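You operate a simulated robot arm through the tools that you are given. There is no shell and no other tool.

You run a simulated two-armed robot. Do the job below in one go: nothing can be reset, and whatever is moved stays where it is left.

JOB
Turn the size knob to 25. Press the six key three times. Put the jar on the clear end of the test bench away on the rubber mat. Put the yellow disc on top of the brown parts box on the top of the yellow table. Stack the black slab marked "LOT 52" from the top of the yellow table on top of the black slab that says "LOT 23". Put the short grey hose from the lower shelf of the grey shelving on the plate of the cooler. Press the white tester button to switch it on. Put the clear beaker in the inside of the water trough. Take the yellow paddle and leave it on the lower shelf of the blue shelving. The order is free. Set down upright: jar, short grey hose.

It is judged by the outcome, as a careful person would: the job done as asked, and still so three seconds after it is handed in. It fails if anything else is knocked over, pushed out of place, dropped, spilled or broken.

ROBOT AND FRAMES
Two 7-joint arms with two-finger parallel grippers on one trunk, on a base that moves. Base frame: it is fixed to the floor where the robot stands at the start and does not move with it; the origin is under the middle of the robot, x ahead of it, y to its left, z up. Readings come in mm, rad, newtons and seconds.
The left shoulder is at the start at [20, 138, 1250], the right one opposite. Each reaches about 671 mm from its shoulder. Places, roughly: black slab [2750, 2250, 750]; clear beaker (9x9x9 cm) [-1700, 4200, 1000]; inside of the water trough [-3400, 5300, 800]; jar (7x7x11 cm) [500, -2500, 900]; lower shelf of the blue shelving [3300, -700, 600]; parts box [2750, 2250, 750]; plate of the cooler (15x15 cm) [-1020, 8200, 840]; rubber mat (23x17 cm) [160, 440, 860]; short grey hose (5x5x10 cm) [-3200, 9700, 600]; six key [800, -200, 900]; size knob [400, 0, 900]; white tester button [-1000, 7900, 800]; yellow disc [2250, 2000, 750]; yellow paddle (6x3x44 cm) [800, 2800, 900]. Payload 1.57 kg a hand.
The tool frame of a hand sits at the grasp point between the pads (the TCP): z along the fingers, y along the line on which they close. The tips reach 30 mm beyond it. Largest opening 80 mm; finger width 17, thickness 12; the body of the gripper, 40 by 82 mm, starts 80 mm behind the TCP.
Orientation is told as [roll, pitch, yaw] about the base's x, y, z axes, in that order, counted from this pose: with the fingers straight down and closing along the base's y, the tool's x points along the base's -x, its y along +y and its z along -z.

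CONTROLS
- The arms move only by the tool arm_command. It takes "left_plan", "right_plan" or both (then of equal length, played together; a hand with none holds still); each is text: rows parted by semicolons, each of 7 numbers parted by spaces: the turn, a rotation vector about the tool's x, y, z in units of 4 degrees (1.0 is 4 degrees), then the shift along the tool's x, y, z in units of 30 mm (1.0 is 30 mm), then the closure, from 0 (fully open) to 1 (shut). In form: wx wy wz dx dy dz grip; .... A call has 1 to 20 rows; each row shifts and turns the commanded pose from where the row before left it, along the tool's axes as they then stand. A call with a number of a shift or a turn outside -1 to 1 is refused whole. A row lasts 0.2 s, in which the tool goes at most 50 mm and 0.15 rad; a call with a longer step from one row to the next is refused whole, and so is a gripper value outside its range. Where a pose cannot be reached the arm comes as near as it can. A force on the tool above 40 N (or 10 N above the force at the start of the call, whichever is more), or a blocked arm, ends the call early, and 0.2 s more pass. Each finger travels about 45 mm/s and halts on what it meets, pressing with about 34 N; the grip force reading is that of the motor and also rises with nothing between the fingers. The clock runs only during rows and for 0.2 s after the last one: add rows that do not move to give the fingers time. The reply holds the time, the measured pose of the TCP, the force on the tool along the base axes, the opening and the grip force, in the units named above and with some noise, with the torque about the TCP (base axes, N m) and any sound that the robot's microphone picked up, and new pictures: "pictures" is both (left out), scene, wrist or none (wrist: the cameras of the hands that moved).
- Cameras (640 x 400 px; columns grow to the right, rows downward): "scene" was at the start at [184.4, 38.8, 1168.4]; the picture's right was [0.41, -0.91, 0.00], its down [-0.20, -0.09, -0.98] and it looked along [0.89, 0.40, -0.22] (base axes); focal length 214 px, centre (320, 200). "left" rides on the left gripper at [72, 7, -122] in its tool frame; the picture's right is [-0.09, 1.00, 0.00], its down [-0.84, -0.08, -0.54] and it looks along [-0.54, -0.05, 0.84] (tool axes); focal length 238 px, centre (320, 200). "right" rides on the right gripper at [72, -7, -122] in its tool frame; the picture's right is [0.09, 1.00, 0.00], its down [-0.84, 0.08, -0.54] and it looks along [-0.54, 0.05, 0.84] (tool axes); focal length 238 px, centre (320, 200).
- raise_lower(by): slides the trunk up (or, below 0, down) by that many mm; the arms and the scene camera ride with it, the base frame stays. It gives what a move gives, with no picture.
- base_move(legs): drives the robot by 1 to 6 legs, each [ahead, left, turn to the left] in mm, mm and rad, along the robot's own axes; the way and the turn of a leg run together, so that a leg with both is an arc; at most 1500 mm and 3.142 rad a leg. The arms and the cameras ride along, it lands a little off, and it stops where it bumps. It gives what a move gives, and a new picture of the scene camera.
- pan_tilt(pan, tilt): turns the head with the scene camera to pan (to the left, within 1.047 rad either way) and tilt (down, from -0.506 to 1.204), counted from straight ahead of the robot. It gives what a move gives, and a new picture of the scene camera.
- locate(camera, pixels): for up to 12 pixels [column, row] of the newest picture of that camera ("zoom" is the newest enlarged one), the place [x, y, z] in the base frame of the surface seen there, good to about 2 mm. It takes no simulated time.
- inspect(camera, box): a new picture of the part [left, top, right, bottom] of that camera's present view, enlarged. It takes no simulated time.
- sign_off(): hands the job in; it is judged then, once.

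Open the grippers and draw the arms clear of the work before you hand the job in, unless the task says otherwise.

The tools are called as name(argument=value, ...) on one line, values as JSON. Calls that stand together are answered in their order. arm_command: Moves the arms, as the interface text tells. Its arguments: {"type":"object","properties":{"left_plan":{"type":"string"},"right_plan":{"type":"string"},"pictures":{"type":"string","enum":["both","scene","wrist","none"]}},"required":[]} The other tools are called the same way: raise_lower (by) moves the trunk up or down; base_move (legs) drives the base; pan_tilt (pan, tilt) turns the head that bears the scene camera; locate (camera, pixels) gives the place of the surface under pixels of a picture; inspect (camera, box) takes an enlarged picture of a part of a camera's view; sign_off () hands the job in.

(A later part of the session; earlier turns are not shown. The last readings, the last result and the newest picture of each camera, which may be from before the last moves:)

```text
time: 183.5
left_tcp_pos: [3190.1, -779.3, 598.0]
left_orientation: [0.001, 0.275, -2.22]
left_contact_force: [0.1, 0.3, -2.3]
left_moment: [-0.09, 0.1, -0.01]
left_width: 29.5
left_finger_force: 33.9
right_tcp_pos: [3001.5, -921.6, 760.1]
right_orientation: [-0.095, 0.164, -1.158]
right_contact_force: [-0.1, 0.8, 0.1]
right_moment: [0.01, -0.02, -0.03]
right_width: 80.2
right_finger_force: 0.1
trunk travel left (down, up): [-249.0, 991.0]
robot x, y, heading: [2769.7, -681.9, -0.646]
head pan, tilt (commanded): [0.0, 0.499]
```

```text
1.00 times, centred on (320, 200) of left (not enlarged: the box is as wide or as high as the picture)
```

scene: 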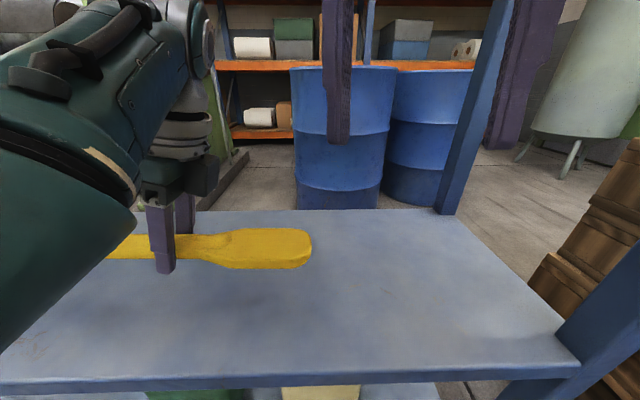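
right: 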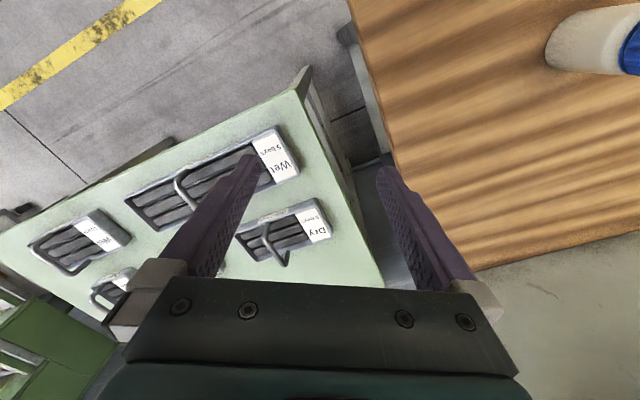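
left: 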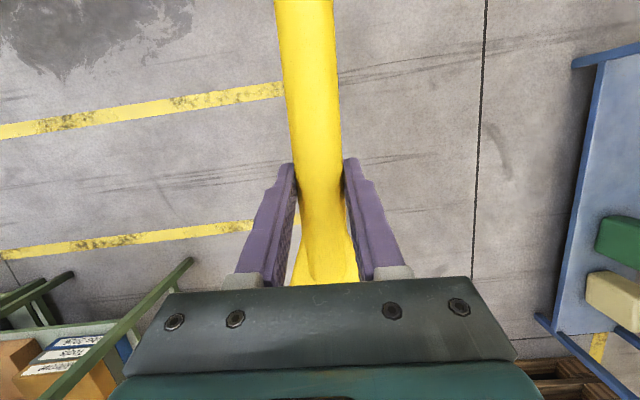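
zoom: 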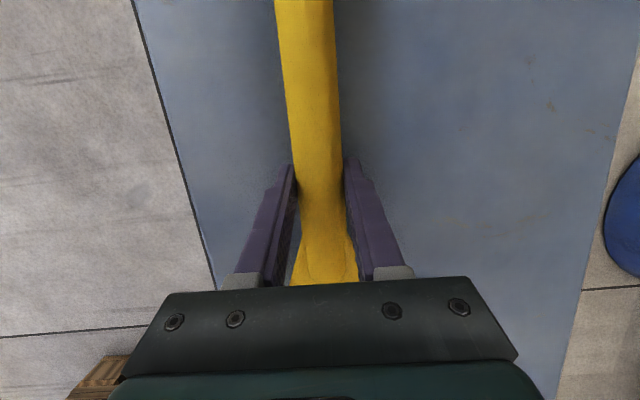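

I lower in 3 mm steps until contact shows.

arm_command(left_plan="0 0 0 -0.027 0 0.096 1;0 0 0 -0.027 0 0.096 1;0 0 0 0 0 0 1", pictures="none")

```text
time: 184.3
left_tcp_pos: [3190.7, -780.1, 593.2]
left_orientation: [0.003, 0.272, -2.222]
left_contact_force: [-0.2, 0.8, -1.5]
left_moment: [-0.1, 0.07, 0.04]
left_width: 29.6
left_finger_force: 33.7
right_tcp_pos: [3001.1, -922.9, 760.9]
right_orientation: [-0.096, 0.164, -1.157]
right_contact_force: [0.0, 0.1, -0.6]
right_moment: [-0.03, 0.01, -0.01]
right_width: 80.1
right_finger_force: 0.0
trunk travel left (down, up): [-249.0, 991.0]
robot x, y, heading: [2769.1, -681.5, -0.647]
head pan, tilt (commanded): [0.0, 0.499]
```

arm_command(left_plan="0 0 0 -0.02 0 0.07 1;0 0 0 -0.01 0 0.035 1;0 0 0 0 0 0 1", pictures="scene")

inspect(camera="scene", box=[90, 190, 330, 300])

```text
time: 185.1
left_tcp_pos: [3189.6, -780.3, 592.3]
left_orientation: [0.004, 0.275, -2.221]
left_contact_force: [-11.6, 3.3, 32.4]
left_moment: [0.34, 0.82, -0.05]
left_width: 29.5
left_finger_force: 34.1
right_tcp_pos: [3001.1, -922.4, 762.2]
right_orientation: [-0.095, 0.164, -1.158]
right_contact_force: [0.8, 0.7, 0.0]
right_moment: [0.02, 0.01, 0.0]
right_width: 80.1
right_finger_force: 0.0
trunk travel left (down, up): [-249.0, 991.0]
robot x, y, heading: [2768.4, -681.0, -0.641]
head pan, tilt (commanded): [0.0, 0.499]
```

scene: 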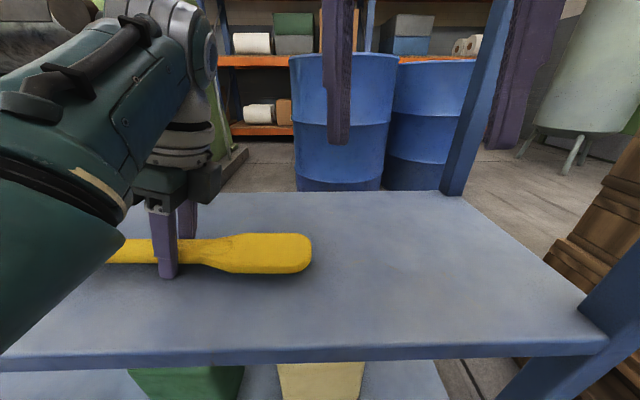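

```text
2.67 times, centred on (210, 245) of scene
```

zoom: 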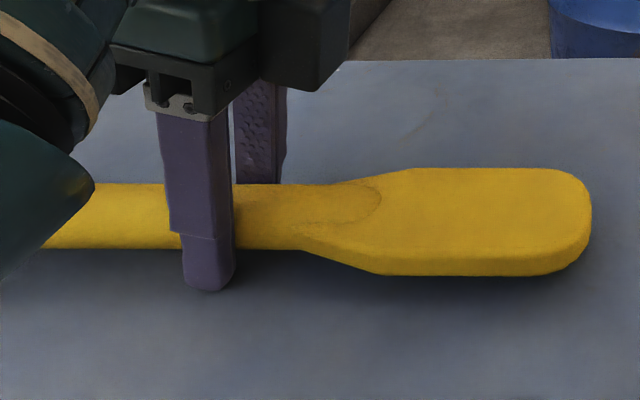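

The fingertips rest on the shelf and the paddle hovers about 10 mm above it. I ease off 2 mm, open gently and draw the hand straight up a little.

arm_command(left_plan="0 0 0 0.018 0 -0.065 1;0 0 0 0 0 0 0.68;0 0 0 0 0 0 0.62;0 0 0 0 0 0 0.55;0 0 0 0 0 0 0.4;0 0 0 0 0 0 0.2;0 0 0 0 0 0 0;0 0 0 0 0 0 0", pictures="both")

```text
time: 186.9
left_tcp_pos: [3192.2, -780.6, 591.8]
left_orientation: [0.004, 0.271, -2.222]
left_contact_force: [3.5, -3.5, 4.9]
left_moment: [0.05, 0.11, 0.05]
left_width: 76.0
left_finger_force: 0.0
right_tcp_pos: [3003.3, -925.1, 760.8]
right_orientation: [-0.094, 0.162, -1.157]
right_contact_force: [0.1, -0.3, 0.1]
right_moment: [0.02, 0.01, 0.01]
right_width: 80.2
right_finger_force: 0.0
trunk travel left (down, up): [-249.0, 991.0]
robot x, y, heading: [2773.0, -679.3, -0.646]
head pan, tilt (commanded): [0.0, 0.499]
```

scene: 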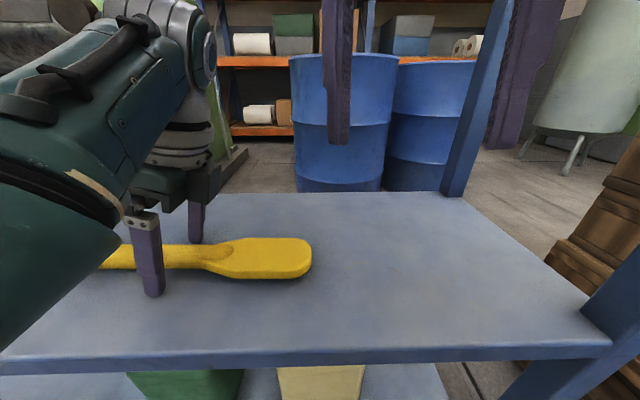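
left: 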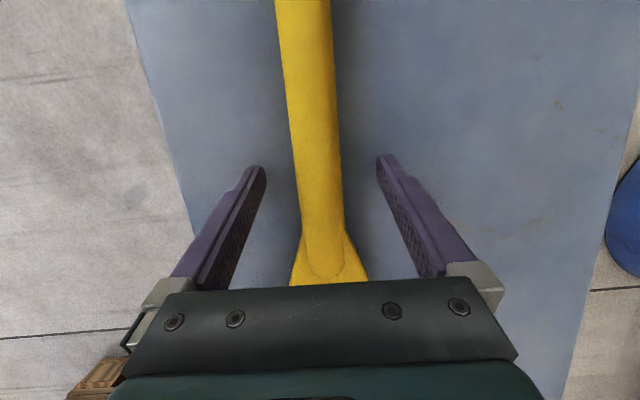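

The paddle lies on the shelf. I raise the trunk 90 mm to lift the hand off, then back out.

raise_lower(by=90)

base_move(legs=[[-500, 0, 0]])

```text
time: 188.1
left_tcp_pos: [3189.2, -779.2, 682.1]
left_orientation: [0.001, 0.273, -2.222]
left_contact_force: [-0.1, -0.1, 0.5]
left_moment: [0.0, 0.01, 0.02]
left_width: 80.3
left_finger_force: 0.1
right_tcp_pos: [3000.2, -922.6, 850.3]
right_orientation: [-0.096, 0.164, -1.158]
right_contact_force: [0.2, 0.6, -0.1]
right_moment: [-0.04, 0.0, 0.0]
right_width: 80.2
right_finger_force: 0.1
trunk travel left (down, up): [-339.0, 901.0]
robot x, y, heading: [2770.0, -683.1, -0.652]
head pan, tilt (commanded): [0.0, 0.499]
```

```text
time: 191.0
left_tcp_pos: [2797.8, -484.7, 681.5]
left_orientation: [0.005, 0.274, -2.224]
left_contact_force: [0.4, 0.2, 0.6]
left_moment: [-0.03, -0.01, 0.0]
left_width: 80.1
left_finger_force: 0.1
right_tcp_pos: [2608.5, -626.6, 850.0]
right_orientation: [-0.096, 0.164, -1.16]
right_contact_force: [0.1, -0.7, 0.3]
right_moment: [-0.03, -0.01, 0.01]
right_width: 80.3
right_finger_force: 0.1
trunk travel left (down, up): [-339.0, 901.0]
robot x, y, heading: [2380.2, -383.6, -0.646]
head pan, tilt (commanded): [0.0, 0.499]
```

scene: 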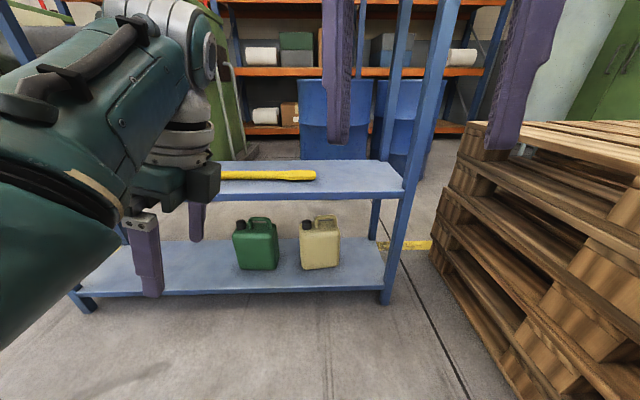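

The paddle lies well on the shelf. In open space I turn the left hand back to straight down and squared.

arm_command(left_plan="0 -0.98 0 0 0 0 0;0 -0.98 0 0 0 0 0;0 -0.98 0 0 0 0 0;0 -0.98 0 0 0 0 0;0 0 -1 0 0 0 0;0 0 -1 0 0 0 0;0 0 -1 0 0 0 0;0 0 -1 0 0 0 0;0 0 -1 0 0 0 0;0 0 -1 0 0 0 0;0 0 -1 0 0 0 0;0 0 -1 0 0 0 0;0 0 -1 0 0 0 0;0 0 -1 0 0 0 0;0 0 -1 0 0 0 0;0 0 -1 0 0 0 0;0 0 -1 0 0 0 0;0 0 -1 0 0 0 0;0 0 -1 0 0 0 0;0 0 -1 0 0 0 0", pictures="none")

arm_command(left_plan="0 0 -1 0 0 0 0;0 0 -1 0 0 0 0;0 0 -1 0 0 0 0;0 0 -1 0 0 0 0;0 0 -1 0 0 0 0;0 0 -1 0 0 0 0;0 0 -0.5 0 0 0 0", right_plan="0 0 -1 0 0 0 0;0 0 -1 0 0 0 0;0 0 -1 0 0 0 0;0 0 -1 0 0 0 0;0 0 -1 0 0 0 0;0 0 -1 0 0 0 0;0 0 -1 0 0 0 0", pictures="scene")

```text
time: 195.2
left_tcp_pos: [2798.4, -485.5, 680.4]
left_orientation: [0.001, -0.004, -1.109]
left_contact_force: [0.5, 0.1, 0.0]
left_moment: [0.0, -0.01, -0.04]
left_width: 80.1
left_finger_force: 0.0
right_tcp_pos: [2609.4, -626.9, 851.3]
right_orientation: [-0.097, 0.164, -1.16]
right_contact_force: [0.4, 0.4, -0.4]
right_moment: [-0.01, 0.0, 0.03]
right_width: 80.3
right_finger_force: 0.0
trunk travel left (down, up): [-339.0, 901.0]
robot x, y, heading: [2380.1, -386.4, -0.654]
head pan, tilt (commanded): [0.0, 0.499]
```

```text
time: 196.8
left_tcp_pos: [2799.0, -482.5, 680.9]
left_orientation: [0.002, -0.003, -0.652]
left_contact_force: [0.3, 0.7, 0.0]
left_moment: [-0.04, -0.03, -0.02]
left_width: 80.2
left_finger_force: 0.1
right_tcp_pos: [2608.1, -625.7, 850.8]
right_orientation: [-0.005, 0.189, -0.663]
right_contact_force: [-0.1, -0.4, 0.4]
right_moment: [0.0, -0.01, 0.03]
right_width: 79.9
right_finger_force: 0.0
trunk travel left (down, up): [-339.0, 901.0]
robot x, y, heading: [2383.4, -385.0, -0.651]
head pan, tilt (commanded): [0.0, 0.499]
```

scene: 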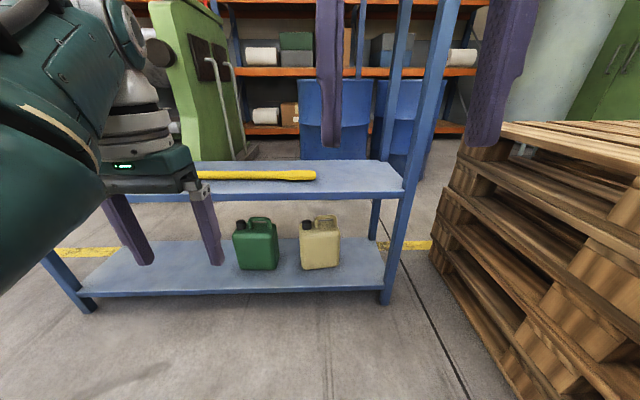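

Both hands are squared. I raise the trunk, turn toward the yellow table and drive up to it, stopping short.

raise_lower(by=200)

base_move(legs=[[0, 0, 1.604], [592, 632, 0], [592, 632, 0]])

```text
time: 199.0
left_tcp_pos: [2798.0, -483.6, 881.2]
left_orientation: [0.004, -0.001, -0.654]
left_contact_force: [-0.9, 0.2, 0.6]
left_moment: [-0.01, 0.01, -0.01]
left_width: 80.1
left_finger_force: 0.1
right_tcp_pos: [2609.1, -625.3, 1049.7]
right_orientation: [-0.006, 0.189, -0.666]
right_contact_force: [-0.3, 0.7, -0.3]
right_moment: [0.02, -0.02, 0.0]
right_width: 80.0
right_finger_force: 0.0
trunk travel left (down, up): [-539.0, 701.0]
robot x, y, heading: [2377.0, -386.5, -0.651]
head pan, tilt (commanded): [0.0, 0.499]
```

```text
time: 211.7
left_tcp_pos: [2138.1, 1743.3, 881.4]
left_orientation: [0.001, -0.003, 0.946]
left_contact_force: [0.2, -0.3, 0.3]
left_moment: [0.0, 0.02, -0.02]
left_width: 79.9
left_finger_force: 0.0
right_tcp_pos: [2285.6, 1556.8, 1050.3]
right_orientation: [-0.006, 0.188, 0.934]
right_contact_force: [-0.7, 0.5, 0.2]
right_moment: [0.0, -0.01, 0.0]
right_width: 80.1
right_finger_force: 0.1
trunk travel left (down, up): [-539.0, 701.0]
robot x, y, heading: [2046.9, 1318.8, 0.95]
head pan, tilt (commanded): [0.0, 0.499]
```

scene: 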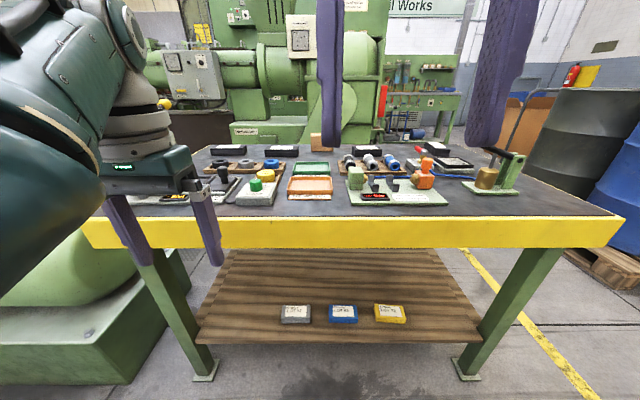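

The yellow table with its many items is ahead. I enlarge the top to identify the disc, the parts box and the slabs.

inspect(camera="scene", box=[190, 125, 360, 225])

inspect(camera="scene", box=[340, 125, 540, 225])

```text
3.76 times, centred on (275, 175) of scene
```

zoom: 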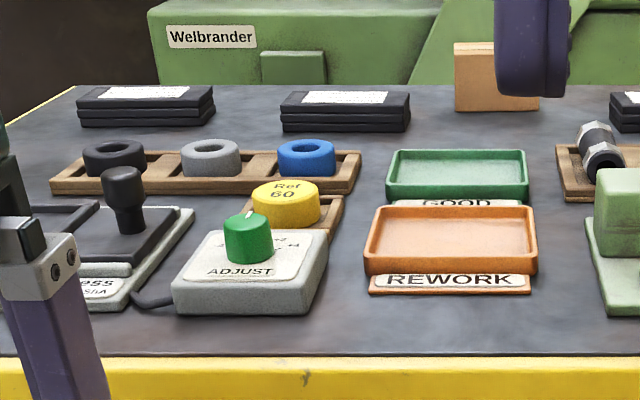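

```text
3.20 times, centred on (440, 175) of scene
```

zoom: 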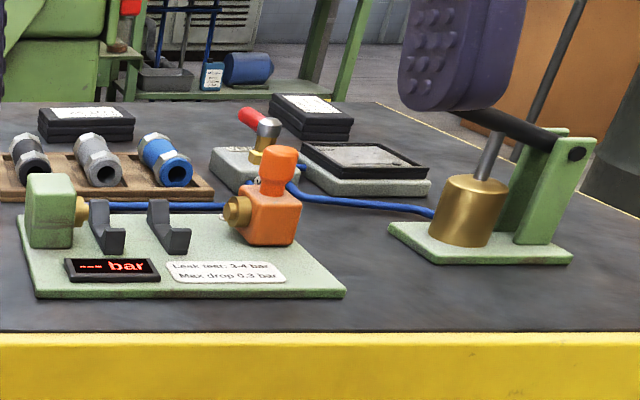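

I locate the table edge and the items, and enlarge the black slabs to read their labels.

locate(camera="scene", pixels=[[300, 225], [90, 230], [610, 225], [228, 152], [282, 154], [365, 152], [437, 149], [267, 177], [316, 143], [290, 152], [205, 143], [480, 150]])

inspect(camera="scene", box=[200, 135, 310, 170])

inspect(camera="scene", box=[340, 130, 460, 170])

```text
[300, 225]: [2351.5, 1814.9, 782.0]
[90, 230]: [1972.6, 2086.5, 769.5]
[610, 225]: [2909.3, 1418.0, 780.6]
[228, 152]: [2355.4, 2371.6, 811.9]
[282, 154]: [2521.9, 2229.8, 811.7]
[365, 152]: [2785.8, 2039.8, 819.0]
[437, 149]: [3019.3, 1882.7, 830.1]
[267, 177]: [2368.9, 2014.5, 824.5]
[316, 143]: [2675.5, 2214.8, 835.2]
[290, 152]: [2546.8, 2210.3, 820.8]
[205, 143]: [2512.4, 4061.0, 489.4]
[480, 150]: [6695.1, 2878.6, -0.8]
```

```text
5.82 times, centred on (255, 152) of scene
```

zoom: 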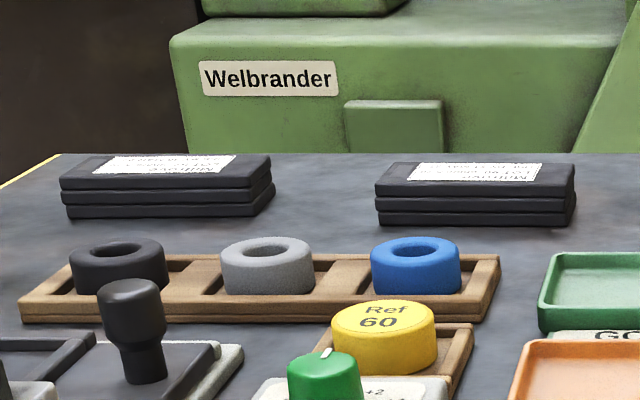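

```text
5.33 times, centred on (400, 150) of scene
```

zoom: 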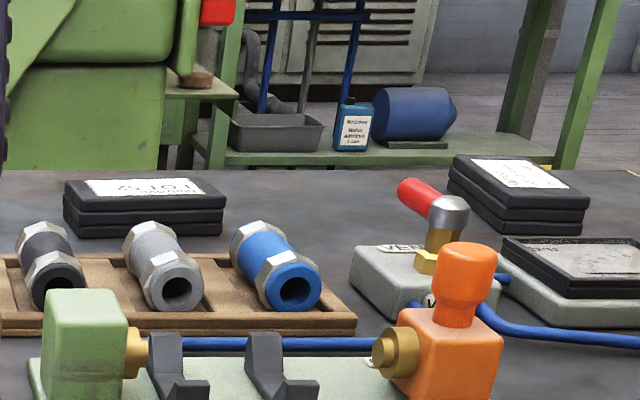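

The slabs stand at the far side with labels facing away, beyond reach from here; there seems to be an aisle behind the table. I look for a way round on the right.

pan_tilt(pan=-0.75, tilt=0.3)

locate(camera="scene", pixels=[[300, 200], [330, 330], [380, 300], [420, 200], [480, 330], [250, 180], [350, 250], [200, 150], [450, 300], [550, 250], [280, 270], [260, 120]])

```text
time: 212.8
left_tcp_pos: [2136.1, 1743.2, 881.8]
left_orientation: [0.005, -0.003, 0.947]
left_contact_force: [0.4, -0.6, 0.0]
left_moment: [0.05, 0.0, 0.0]
left_width: 80.0
left_finger_force: 0.1
right_tcp_pos: [2287.7, 1557.1, 1051.2]
right_orientation: [-0.005, 0.188, 0.934]
right_contact_force: [0.3, -0.6, -0.1]
right_moment: [0.03, 0.03, 0.01]
right_width: 80.0
right_finger_force: 0.0
trunk travel left (down, up): [-539.0, 701.0]
robot x, y, heading: [2052.0, 1321.7, 0.951]
head pan, tilt (commanded): [-0.75, 0.3]
```

scene: 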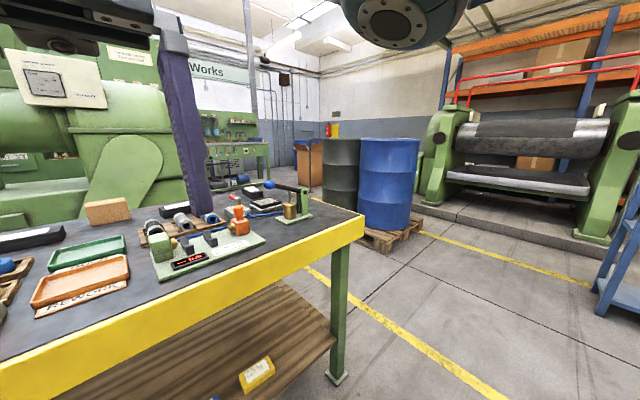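

```text
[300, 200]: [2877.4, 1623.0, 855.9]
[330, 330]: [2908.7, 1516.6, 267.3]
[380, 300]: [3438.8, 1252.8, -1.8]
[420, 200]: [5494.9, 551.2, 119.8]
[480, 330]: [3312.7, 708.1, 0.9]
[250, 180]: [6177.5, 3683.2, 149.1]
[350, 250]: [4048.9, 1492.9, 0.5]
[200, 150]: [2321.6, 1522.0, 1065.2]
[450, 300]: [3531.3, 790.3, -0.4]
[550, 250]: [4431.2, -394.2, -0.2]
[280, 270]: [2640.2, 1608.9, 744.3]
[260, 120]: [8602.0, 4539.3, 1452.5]
```

locate(camera="scene", pixels=[[365, 240], [395, 250], [420, 225], [330, 185], [340, 195], [385, 200], [360, 215], [330, 205], [320, 180], [270, 175], [240, 180], [365, 225]])

inspect(camera="scene", box=[190, 100, 450, 270])

```text
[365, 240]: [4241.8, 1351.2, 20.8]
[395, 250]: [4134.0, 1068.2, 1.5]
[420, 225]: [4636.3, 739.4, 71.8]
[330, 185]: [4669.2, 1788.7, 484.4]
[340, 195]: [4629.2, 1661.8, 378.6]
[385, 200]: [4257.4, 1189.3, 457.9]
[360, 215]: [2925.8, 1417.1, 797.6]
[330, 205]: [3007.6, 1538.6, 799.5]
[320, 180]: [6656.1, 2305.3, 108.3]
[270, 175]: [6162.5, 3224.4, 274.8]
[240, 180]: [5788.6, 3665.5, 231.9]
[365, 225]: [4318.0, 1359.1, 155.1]
```

```text
2.35 times, centred on (320, 185) of scene
```

zoom: 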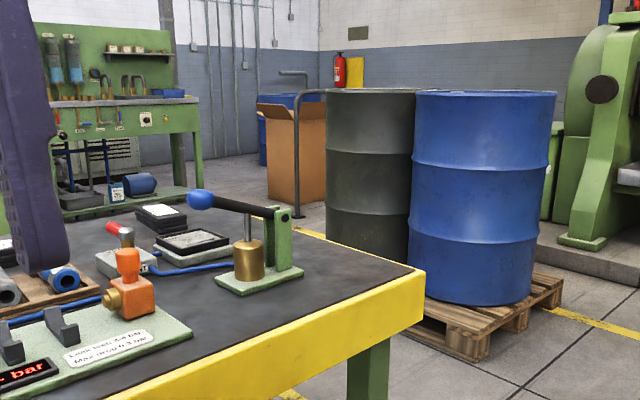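

The way round the right end is over 1 m wide. First I pick the disc from the front: I raise the trunk and look down at the disc's surroundings.

raise_lower(by=120)

base_move(legs=[[150, 0, 0]])

pan_tilt(pan=0.0, tilt=0.7)

```text
time: 214.3
left_tcp_pos: [2136.5, 1743.2, 1001.1]
left_orientation: [0.005, -0.001, 0.945]
left_contact_force: [-0.6, -0.1, -0.3]
left_moment: [-0.03, 0.01, 0.01]
left_width: 80.4
left_finger_force: 0.1
right_tcp_pos: [2286.8, 1555.7, 1170.1]
right_orientation: [-0.007, 0.188, 0.934]
right_contact_force: [1.1, 0.0, -0.4]
right_moment: [0.0, -0.01, 0.0]
right_width: 80.0
right_finger_force: 0.1
trunk travel left (down, up): [-659.0, 581.0]
robot x, y, heading: [2051.1, 1320.3, 0.949]
head pan, tilt (commanded): [-0.75, 0.3]
```

```text
time: 215.7
left_tcp_pos: [2225.0, 1865.1, 1000.5]
left_orientation: [0.001, -0.004, 0.947]
left_contact_force: [-0.1, 0.1, -0.2]
left_moment: [-0.01, -0.01, -0.03]
left_width: 79.9
left_finger_force: 0.1
right_tcp_pos: [2374.2, 1680.0, 1170.4]
right_orientation: [-0.008, 0.189, 0.934]
right_contact_force: [0.1, 0.1, -0.1]
right_moment: [0.0, 0.02, 0.01]
right_width: 80.1
right_finger_force: 0.0
trunk travel left (down, up): [-659.0, 581.0]
robot x, y, heading: [2136.6, 1441.9, 0.951]
head pan, tilt (commanded): [-0.75, 0.3]
```

scene: 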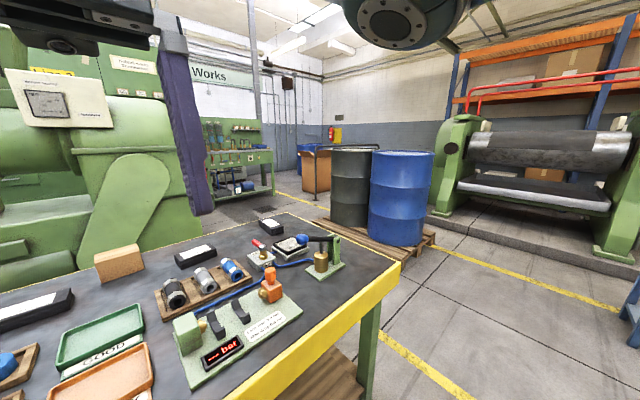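

```text
time: 216.8
left_tcp_pos: [2225.0, 1865.4, 1001.3]
left_orientation: [0.002, -0.001, 0.949]
left_contact_force: [-0.4, 0.1, 0.7]
left_moment: [-0.01, 0.01, -0.01]
left_width: 79.9
left_finger_force: 0.1
right_tcp_pos: [2375.0, 1679.9, 1170.3]
right_orientation: [-0.008, 0.187, 0.934]
right_contact_force: [-0.7, 1.0, -0.2]
right_moment: [0.01, 0.0, -0.03]
right_width: 80.2
right_finger_force: 0.1
trunk travel left (down, up): [-659.0, 581.0]
robot x, y, heading: [2138.5, 1438.4, 0.944]
head pan, tilt (commanded): [0.0, 0.7]
```

scene: 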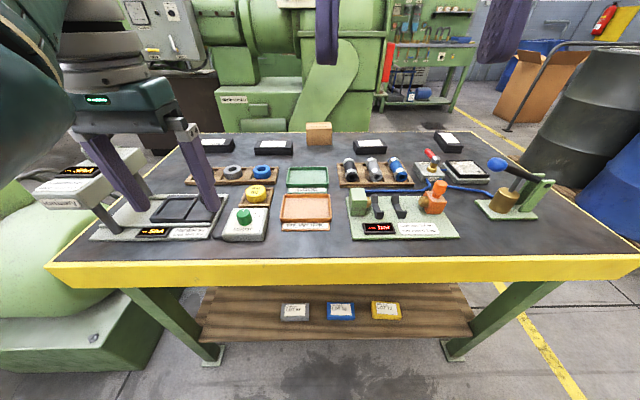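

The disc is at (256,192) on its wooden holder. I locate the neighbours and their heights.

locate(camera="scene", pixels=[[258, 190], [256, 198], [245, 213], [60, 187], [130, 153], [180, 205], [258, 172], [318, 126], [318, 140], [372, 145], [272, 144], [450, 137]])

inspect(camera="scene", box=[200, 155, 320, 245])

inspect(camera="scene", box=[190, 115, 470, 165])

```text
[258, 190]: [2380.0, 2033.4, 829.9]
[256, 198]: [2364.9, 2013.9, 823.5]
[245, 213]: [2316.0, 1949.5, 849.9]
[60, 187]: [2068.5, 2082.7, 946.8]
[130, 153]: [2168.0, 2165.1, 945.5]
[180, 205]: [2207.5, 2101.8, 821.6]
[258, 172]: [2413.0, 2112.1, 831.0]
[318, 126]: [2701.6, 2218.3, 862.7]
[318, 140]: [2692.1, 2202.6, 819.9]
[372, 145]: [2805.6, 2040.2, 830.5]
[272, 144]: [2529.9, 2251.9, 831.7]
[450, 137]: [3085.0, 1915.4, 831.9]
```

```text
4.44 times, centred on (260, 200) of scene
```

zoom: 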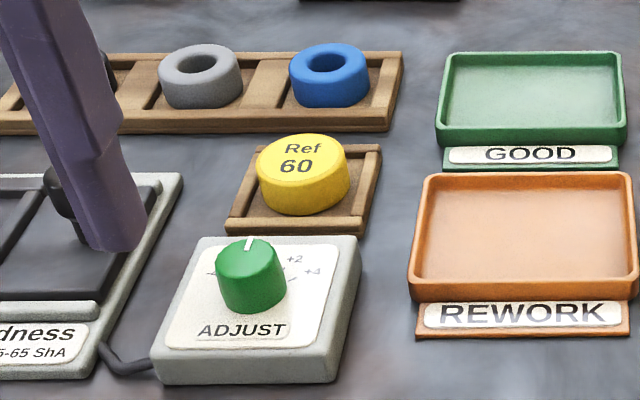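

```text
2.29 times, centred on (330, 140) of scene
```

zoom: 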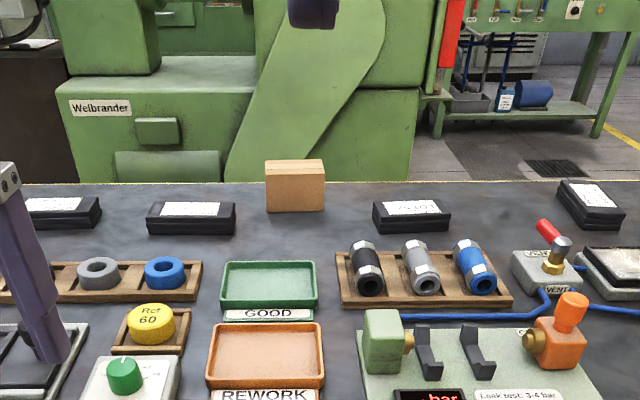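

The disc (about 58 mm wide) has its top at z≈830 near (2375,2022). I drive 210 mm ahead and 30 mm right so the left hand comes over it.

base_move(legs=[[210, -30, 0]])

inspect(camera="left", box=[0, 0, 640, 400])

```text
time: 218.4
left_tcp_pos: [2373.2, 2021.5, 999.7]
left_orientation: [0.002, -0.004, 0.948]
left_contact_force: [0.3, -0.5, 0.0]
left_moment: [-0.01, -0.01, 0.0]
left_width: 79.9
left_finger_force: 0.0
right_tcp_pos: [2523.7, 1834.4, 1168.8]
right_orientation: [-0.008, 0.187, 0.933]
right_contact_force: [-0.9, -0.6, -0.6]
right_moment: [0.02, -0.02, -0.01]
right_width: 79.9
right_finger_force: 0.0
trunk travel left (down, up): [-659.0, 581.0]
robot x, y, heading: [2287.0, 1597.7, 0.945]
head pan, tilt (commanded): [0.0, 0.7]
```

scene: 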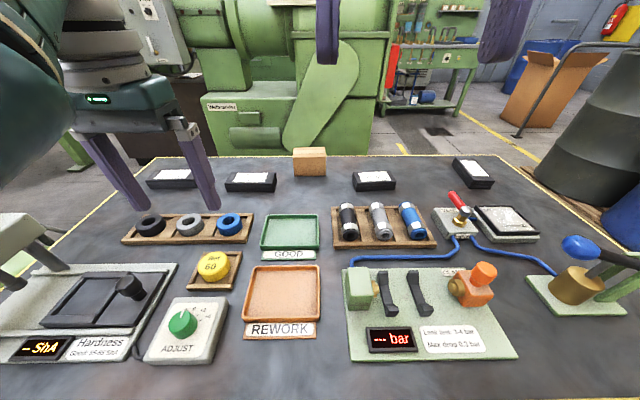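

```text
1.00 times, centred on (320, 200) of left (not enlarged: the box is as wide or as high as the picture)
```

zoom: 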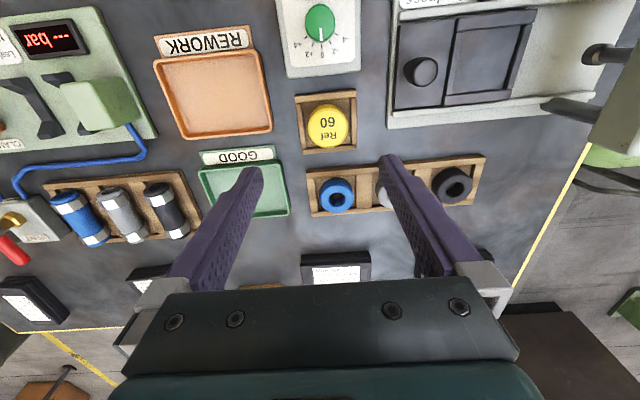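

The disc is in the left camera at (326,125). I locate its rim and the holder.

inspect(camera="left", box=[285, 80, 370, 160])

```text
5.00 times, centred on (328, 120) of left
```

zoom: 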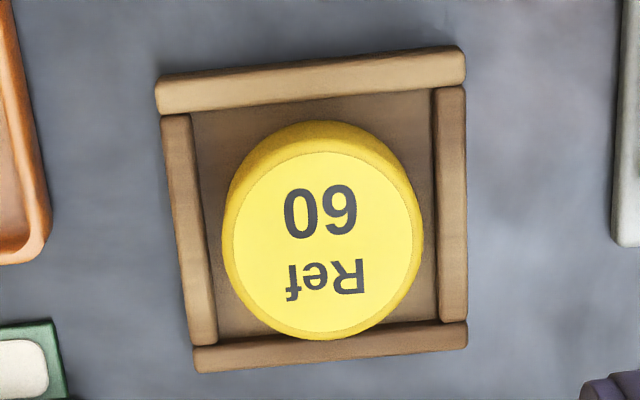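

locate(camera="zoom", pixels=[[328, 240], [235, 240], [415, 240], [328, 160], [328, 330], [180, 200], [452, 200], [310, 85], [330, 345], [205, 180], [425, 150], [560, 200]])

```text
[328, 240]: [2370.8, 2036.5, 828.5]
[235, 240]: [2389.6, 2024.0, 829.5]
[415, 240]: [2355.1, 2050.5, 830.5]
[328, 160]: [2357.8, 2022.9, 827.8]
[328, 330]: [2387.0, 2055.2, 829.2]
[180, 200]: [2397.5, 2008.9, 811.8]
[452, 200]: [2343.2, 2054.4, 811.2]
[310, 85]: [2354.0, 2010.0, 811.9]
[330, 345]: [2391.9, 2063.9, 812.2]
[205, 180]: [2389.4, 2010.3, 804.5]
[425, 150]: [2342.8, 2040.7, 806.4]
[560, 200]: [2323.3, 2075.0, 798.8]
```

Disc centre (2372,2038), top 829, about 46 mm wide; holder rims at 812. I descend to just above it and check centring.

arm_command(left_plan="0 0 0 -0.085 0.07 0.866 0;0 0 0 -0.085 0.07 0.866 0;0 0 0 -0.085 0.07 0.866 0;0 0 0 -0.085 0.07 0.866 0;0 0 0 -0.085 0.07 0.866 0;0 0 0 0 0 0 0", pictures="wrist")

```text
time: 219.8
left_tcp_pos: [2372.0, 2038.9, 869.3]
left_orientation: [0.003, -0.002, 0.948]
left_contact_force: [-0.3, 0.3, 0.1]
left_moment: [0.01, -0.01, 0.0]
left_width: 80.3
left_finger_force: 0.1
right_tcp_pos: [2523.2, 1835.6, 1169.7]
right_orientation: [-0.008, 0.189, 0.933]
right_contact_force: [-0.1, -0.1, -0.9]
right_moment: [0.0, -0.02, 0.0]
right_width: 80.2
right_finger_force: 0.1
trunk travel left (down, up): [-659.0, 581.0]
robot x, y, heading: [2285.7, 1592.6, 0.951]
head pan, tilt (commanded): [0.0, 0.7]
```

left: 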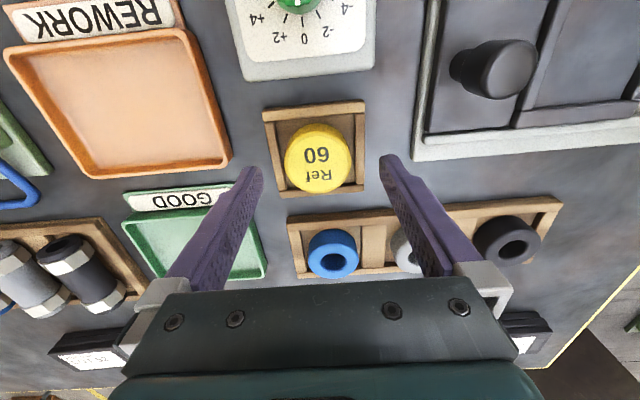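

Centred. I lower to z 845, tips just above the holder rims, and close on the disc.

arm_command(left_plan="0 0 0 0 0 0.4 0;0 0 0 0 0 0.42 0;0 0 0 0 0 0 0;0 0 0 0 0 0 1;0 0 0 0 0 0 1;0 0 0 0 0 0 1;0 0 0 0 0 0 1", pictures="wrist")

```text
time: 221.4
left_tcp_pos: [2372.1, 2039.1, 844.8]
left_orientation: [0.003, -0.003, 0.946]
left_contact_force: [-0.2, 0.4, -0.2]
left_moment: [-0.01, 0.01, 0.01]
left_width: 48.0
left_finger_force: 32.9
right_tcp_pos: [2522.9, 1834.9, 1170.8]
right_orientation: [-0.007, 0.188, 0.933]
right_contact_force: [-0.2, -0.3, -0.7]
right_moment: [0.0, 0.0, -0.01]
right_width: 80.1
right_finger_force: 0.0
trunk travel left (down, up): [-659.0, 581.0]
robot x, y, heading: [2290.4, 1597.4, 0.947]
head pan, tilt (commanded): [0.0, 0.7]
```

left: 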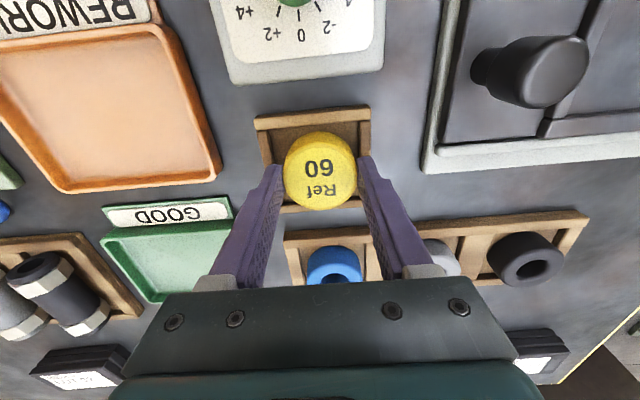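

The disc is gripped (48 mm). I lift it up 150 mm.

arm_command(left_plan="0 0 0 0 0 -0.4 1;0 0 0 0 0 -0.8 1;0 0 0 0 0 -0.9 1;0 0 0 0 0 -0.9 1;0 0 0 0 0 -0.9 1;0 0 0 0 0 -0.9 1;0 0 0 0 0 0 1", pictures="both")

```text
time: 223.0
left_tcp_pos: [2371.7, 2038.1, 991.2]
left_orientation: [0.003, -0.003, 0.947]
left_contact_force: [-0.2, -0.4, -0.5]
left_moment: [-0.01, 0.03, 0.04]
left_width: 48.1
left_finger_force: 34.5
right_tcp_pos: [2522.5, 1835.1, 1170.1]
right_orientation: [-0.007, 0.191, 0.934]
right_contact_force: [-0.2, -0.1, 0.2]
right_moment: [-0.01, -0.02, 0.03]
right_width: 80.1
right_finger_force: 0.0
trunk travel left (down, up): [-659.0, 581.0]
robot x, y, heading: [2290.2, 1597.7, 0.951]
head pan, tilt (commanded): [0.0, 0.7]
```

scene: 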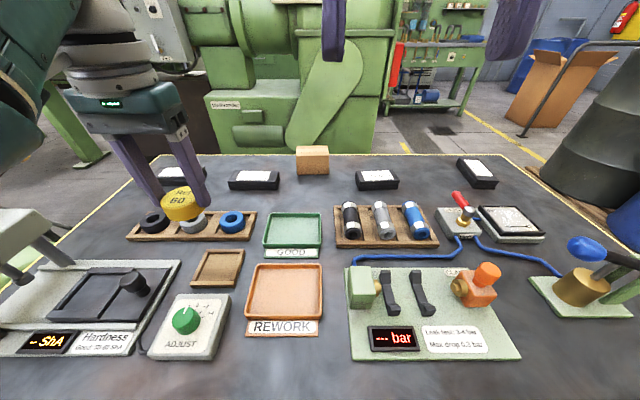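
left: 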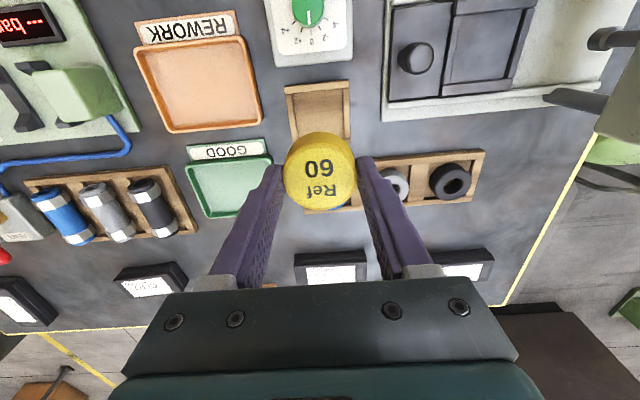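

The disc is up. In this wrist view the slab labels should be upright; I enlarge them.

inspect(camera="left", box=[100, 250, 200, 310])

inspect(camera="left", box=[285, 240, 385, 295])

inspect(camera="left", box=[420, 235, 520, 295])

inspect(camera="left", box=[0, 260, 90, 335])

```text
6.40 times, centred on (150, 280) of left
```

zoom: 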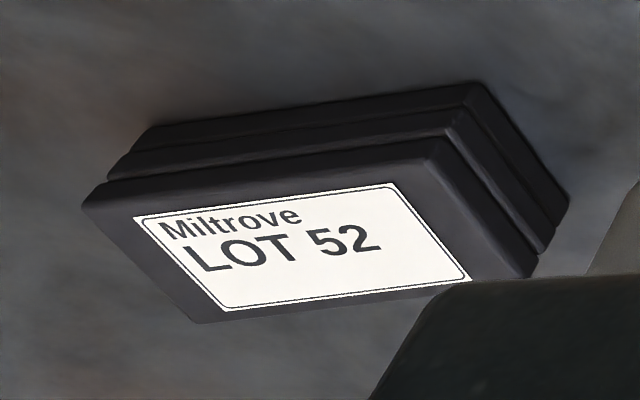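

```text
6.40 times, centred on (335, 268) of left
```

zoom: 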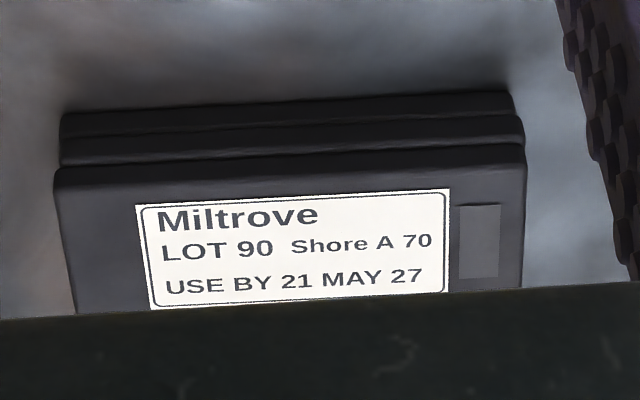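

```text
6.40 times, centred on (470, 265) of left
```

zoom: 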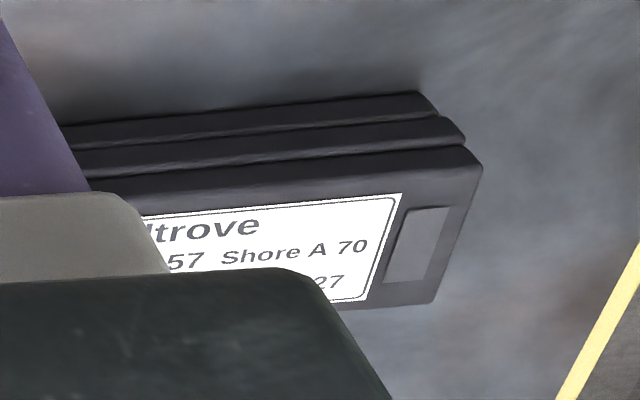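

```text
5.33 times, centred on (45, 298) of left
```

zoom: 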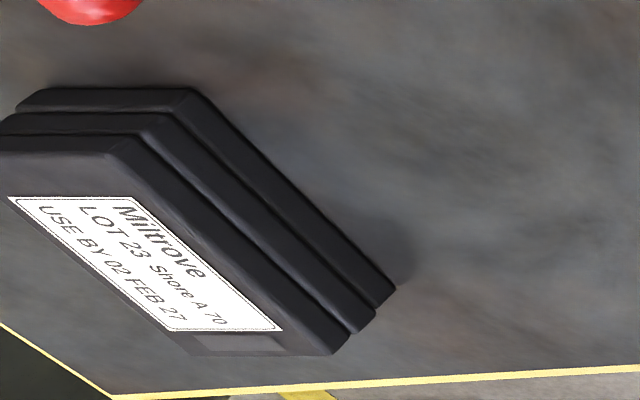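

LOT 52 is the third slab (near (2800,2040)); LOT 23 is the rotated one at the right (near (3080,1912)). I locate what stands behind the table, then drive around its right end.

locate(camera="scene", pixels=[[520, 135], [545, 100], [440, 130], [400, 145], [380, 105], [300, 150], [210, 130], [590, 200], [500, 152], [530, 170], [130, 160], [330, 155]])

base_move(legs=[[-430, 0, 0], [0, -1170, 0]])

```text
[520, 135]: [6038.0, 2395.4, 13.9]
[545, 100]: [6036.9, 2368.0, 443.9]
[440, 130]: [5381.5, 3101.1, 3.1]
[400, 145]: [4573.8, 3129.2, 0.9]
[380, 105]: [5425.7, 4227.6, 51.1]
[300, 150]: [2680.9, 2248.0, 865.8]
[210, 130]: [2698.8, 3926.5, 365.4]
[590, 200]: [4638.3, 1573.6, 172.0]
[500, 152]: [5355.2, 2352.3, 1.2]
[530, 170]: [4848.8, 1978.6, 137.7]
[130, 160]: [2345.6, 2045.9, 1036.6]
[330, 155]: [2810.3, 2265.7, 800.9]
```

```text
time: 231.3
left_tcp_pos: [3093.3, 1004.2, 991.6]
left_orientation: [0.004, -0.004, 0.955]
left_contact_force: [0.6, -0.8, -0.8]
left_moment: [0.01, 0.01, 0.04]
left_width: 47.6
left_finger_force: 34.2
right_tcp_pos: [3244.4, 804.5, 1170.9]
right_orientation: [-0.006, 0.19, 0.943]
right_contact_force: [0.8, -0.6, -0.5]
right_moment: [0.0, 0.0, -0.03]
right_width: 80.0
right_finger_force: 0.1
trunk travel left (down, up): [-659.0, 581.0]
robot x, y, heading: [3012.3, 564.3, 0.959]
head pan, tilt (commanded): [0.0, 0.7]
```

scene: 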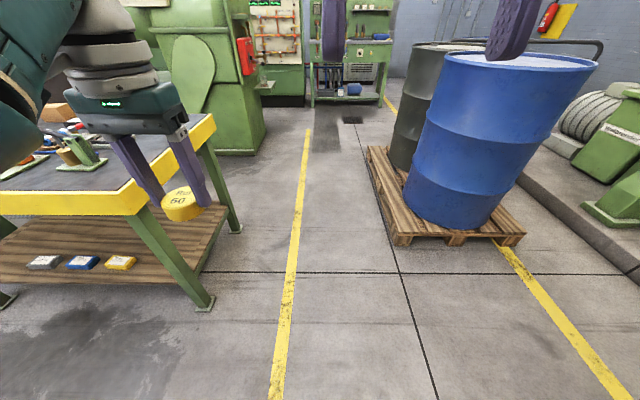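

locate(camera="scene", pixels=[[240, 152], [200, 150], [237, 228], [265, 105], [375, 155], [395, 235], [520, 235], [213, 303], [207, 125], [345, 115]])

```text
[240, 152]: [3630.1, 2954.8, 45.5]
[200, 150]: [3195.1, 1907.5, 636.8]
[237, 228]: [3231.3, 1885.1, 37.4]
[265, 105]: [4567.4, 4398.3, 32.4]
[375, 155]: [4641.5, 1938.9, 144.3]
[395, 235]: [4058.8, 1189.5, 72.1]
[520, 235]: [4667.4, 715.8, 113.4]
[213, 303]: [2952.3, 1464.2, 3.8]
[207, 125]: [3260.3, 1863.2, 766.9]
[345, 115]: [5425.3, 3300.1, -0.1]
```

The aisle behind the table is about 1.1 m wide. I drive past the table's right end, slide behind it and turn to face it.

base_move(legs=[[1400, 0, -0.01], [350, 0, 0], [0, 600, 0]])

```text
time: 243.2
left_tcp_pos: [3636.7, 2779.9, 992.8]
left_orientation: [0.004, -0.002, 0.937]
left_contact_force: [0.2, -0.1, -0.2]
left_moment: [0.0, -0.02, 0.03]
left_width: 47.6
left_finger_force: 34.1
right_tcp_pos: [3784.3, 2576.9, 1169.3]
right_orientation: [-0.008, 0.188, 0.923]
right_contact_force: [0.4, 0.0, -0.6]
right_moment: [-0.03, 0.02, 0.01]
right_width: 79.7
right_finger_force: 0.0
trunk travel left (down, up): [-659.0, 581.0]
robot x, y, heading: [3545.7, 2337.1, 0.938]
head pan, tilt (commanded): [0.0, 0.7]
```

scene: 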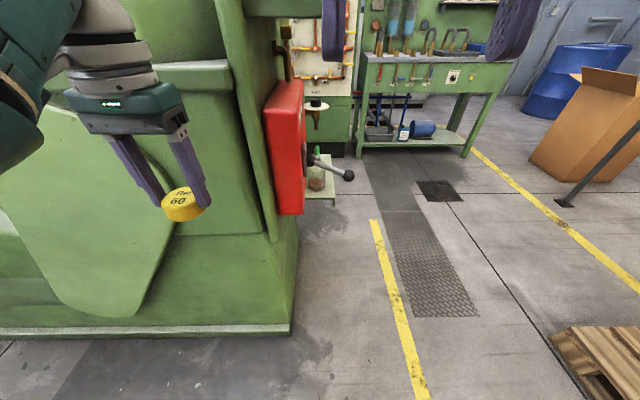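

The machine is on the left, so I turn right through the free side to face the table.

base_move(legs=[[0, 0, -3.126]])

```text
time: 250.7
left_tcp_pos: [3488.1, 1896.8, 992.5]
left_orientation: [0.002, -0.001, -2.131]
left_contact_force: [0.3, 0.8, 0.1]
left_moment: [0.03, 0.02, 0.01]
left_width: 47.9
left_finger_force: 33.7
right_tcp_pos: [3326.5, 2088.7, 1170.6]
right_orientation: [-0.007, 0.189, -2.145]
right_contact_force: [-0.5, -0.3, 0.0]
right_moment: [0.0, 0.01, 0.01]
right_width: 80.0
right_finger_force: 0.0
trunk travel left (down, up): [-659.0, 581.0]
robot x, y, heading: [3543.6, 2340.3, -2.131]
head pan, tilt (commanded): [0.0, 0.7]
```

scene: 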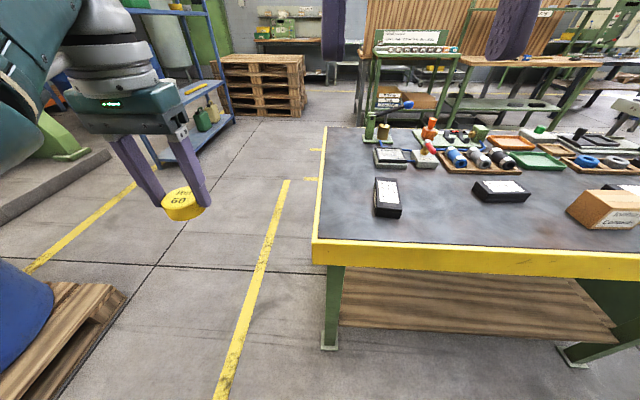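

Now the slabs (387,198), (500,190) and the brown box (605,210) are in view. I square up and slide right toward the box.

base_move(legs=[[0, 0, -0.057], [0, -700, 0]])

```text
time: 255.0
left_tcp_pos: [2895.0, 2302.9, 991.2]
left_orientation: [0.002, -0.001, -2.19]
left_contact_force: [0.2, -0.7, -1.0]
left_moment: [-0.01, -0.02, -0.01]
left_width: 47.6
left_finger_force: 34.3
right_tcp_pos: [2745.3, 2505.1, 1169.3]
right_orientation: [-0.006, 0.191, -2.207]
right_contact_force: [-0.6, -0.7, 0.1]
right_moment: [-0.02, -0.01, -0.01]
right_width: 80.1
right_finger_force: 0.1
trunk travel left (down, up): [-659.0, 581.0]
robot x, y, heading: [2977.7, 2744.0, -2.191]
head pan, tilt (commanded): [0.0, 0.7]
```

scene: 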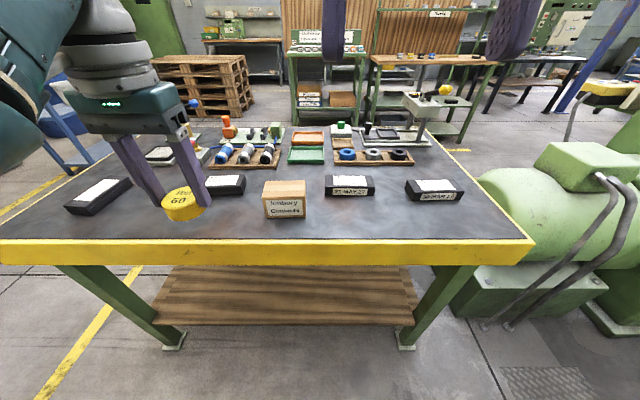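

The brown box is at (285,197). I enlarge it and locate its top and the slabs.

inspect(camera="scene", box=[220, 150, 340, 240])

```text
4.44 times, centred on (280, 195) of scene
```

zoom: 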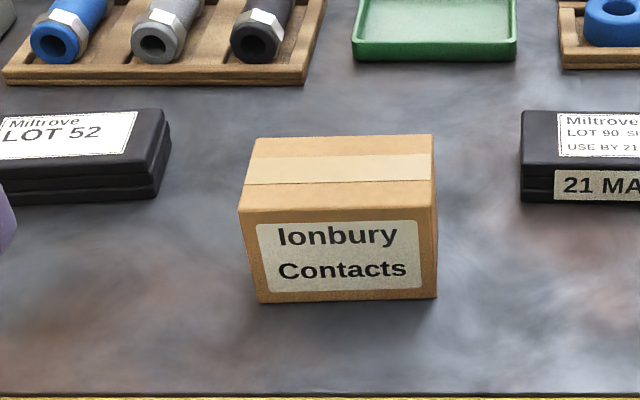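

locate(camera="zoom", pixels=[[258, 142], [430, 140], [243, 208], [434, 206], [340, 170], [262, 300], [434, 295], [168, 120], [20, 150], [165, 190], [140, 320], [330, 350]])

```text
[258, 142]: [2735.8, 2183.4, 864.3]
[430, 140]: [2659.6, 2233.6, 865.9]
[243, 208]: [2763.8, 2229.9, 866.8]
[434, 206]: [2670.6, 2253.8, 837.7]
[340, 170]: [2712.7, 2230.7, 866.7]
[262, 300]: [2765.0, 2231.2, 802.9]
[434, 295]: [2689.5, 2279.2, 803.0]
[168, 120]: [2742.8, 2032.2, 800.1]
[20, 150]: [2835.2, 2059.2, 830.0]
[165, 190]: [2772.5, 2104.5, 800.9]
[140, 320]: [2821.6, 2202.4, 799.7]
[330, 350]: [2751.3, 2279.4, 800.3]
```

Box top centre is (2712,2232), z 866. I check the machine parts on the right before sliding that way.

locate(camera="scene", pixels=[[485, 325], [510, 325], [590, 330], [450, 300], [500, 185], [600, 180], [545, 160], [590, 375], [505, 265], [408, 340]])

```text
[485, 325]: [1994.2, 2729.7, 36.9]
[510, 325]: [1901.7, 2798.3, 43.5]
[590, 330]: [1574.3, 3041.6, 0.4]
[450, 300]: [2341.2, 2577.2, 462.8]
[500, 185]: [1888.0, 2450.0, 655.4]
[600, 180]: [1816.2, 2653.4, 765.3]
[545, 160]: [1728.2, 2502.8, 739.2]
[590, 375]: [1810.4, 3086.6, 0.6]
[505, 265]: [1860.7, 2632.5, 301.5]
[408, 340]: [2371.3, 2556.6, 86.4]
```

The machine is 600 mm away. I move ahead 160 and right 107 so the disc comes over the box.

base_move(legs=[[160, -107, 0]])

inspect(camera="left", box=[0, 0, 640, 400])

```text
time: 256.6
left_tcp_pos: [2713.9, 2237.3, 992.3]
left_orientation: [0.003, -0.002, -2.194]
left_contact_force: [-0.8, -0.3, -0.5]
left_moment: [0.02, 0.01, 0.04]
left_width: 47.7
left_finger_force: 34.2
right_tcp_pos: [2563.1, 2439.4, 1169.3]
right_orientation: [-0.008, 0.19, -2.208]
right_contact_force: [-0.4, -0.5, -0.4]
right_moment: [-0.02, -0.01, -0.01]
right_width: 80.0
right_finger_force: 0.0
trunk travel left (down, up): [-659.0, 581.0]
robot x, y, heading: [2799.3, 2676.2, -2.191]
head pan, tilt (commanded): [0.0, 0.7]
```

scene: 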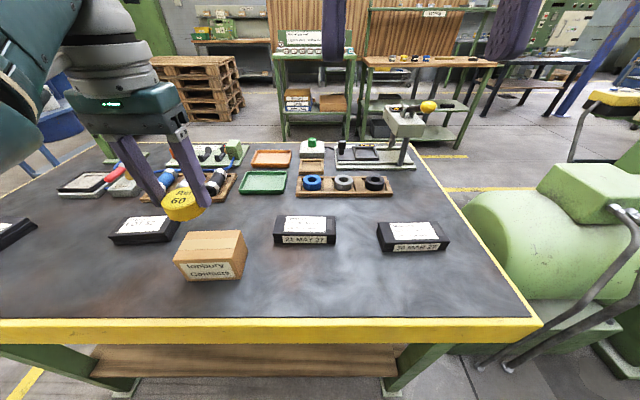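

```text
1.00 times, centred on (320, 200) of left (not enlarged: the box is as wide or as high as the picture)
```

zoom: 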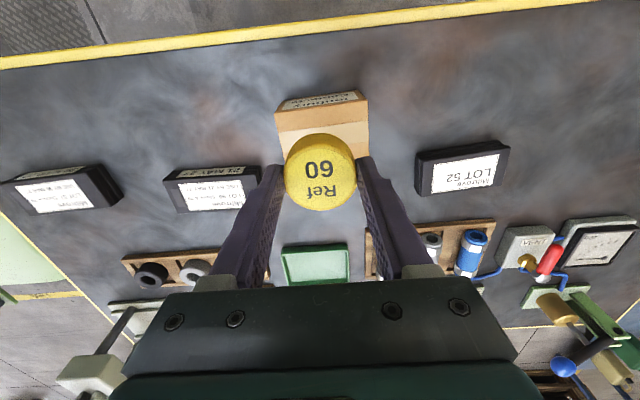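

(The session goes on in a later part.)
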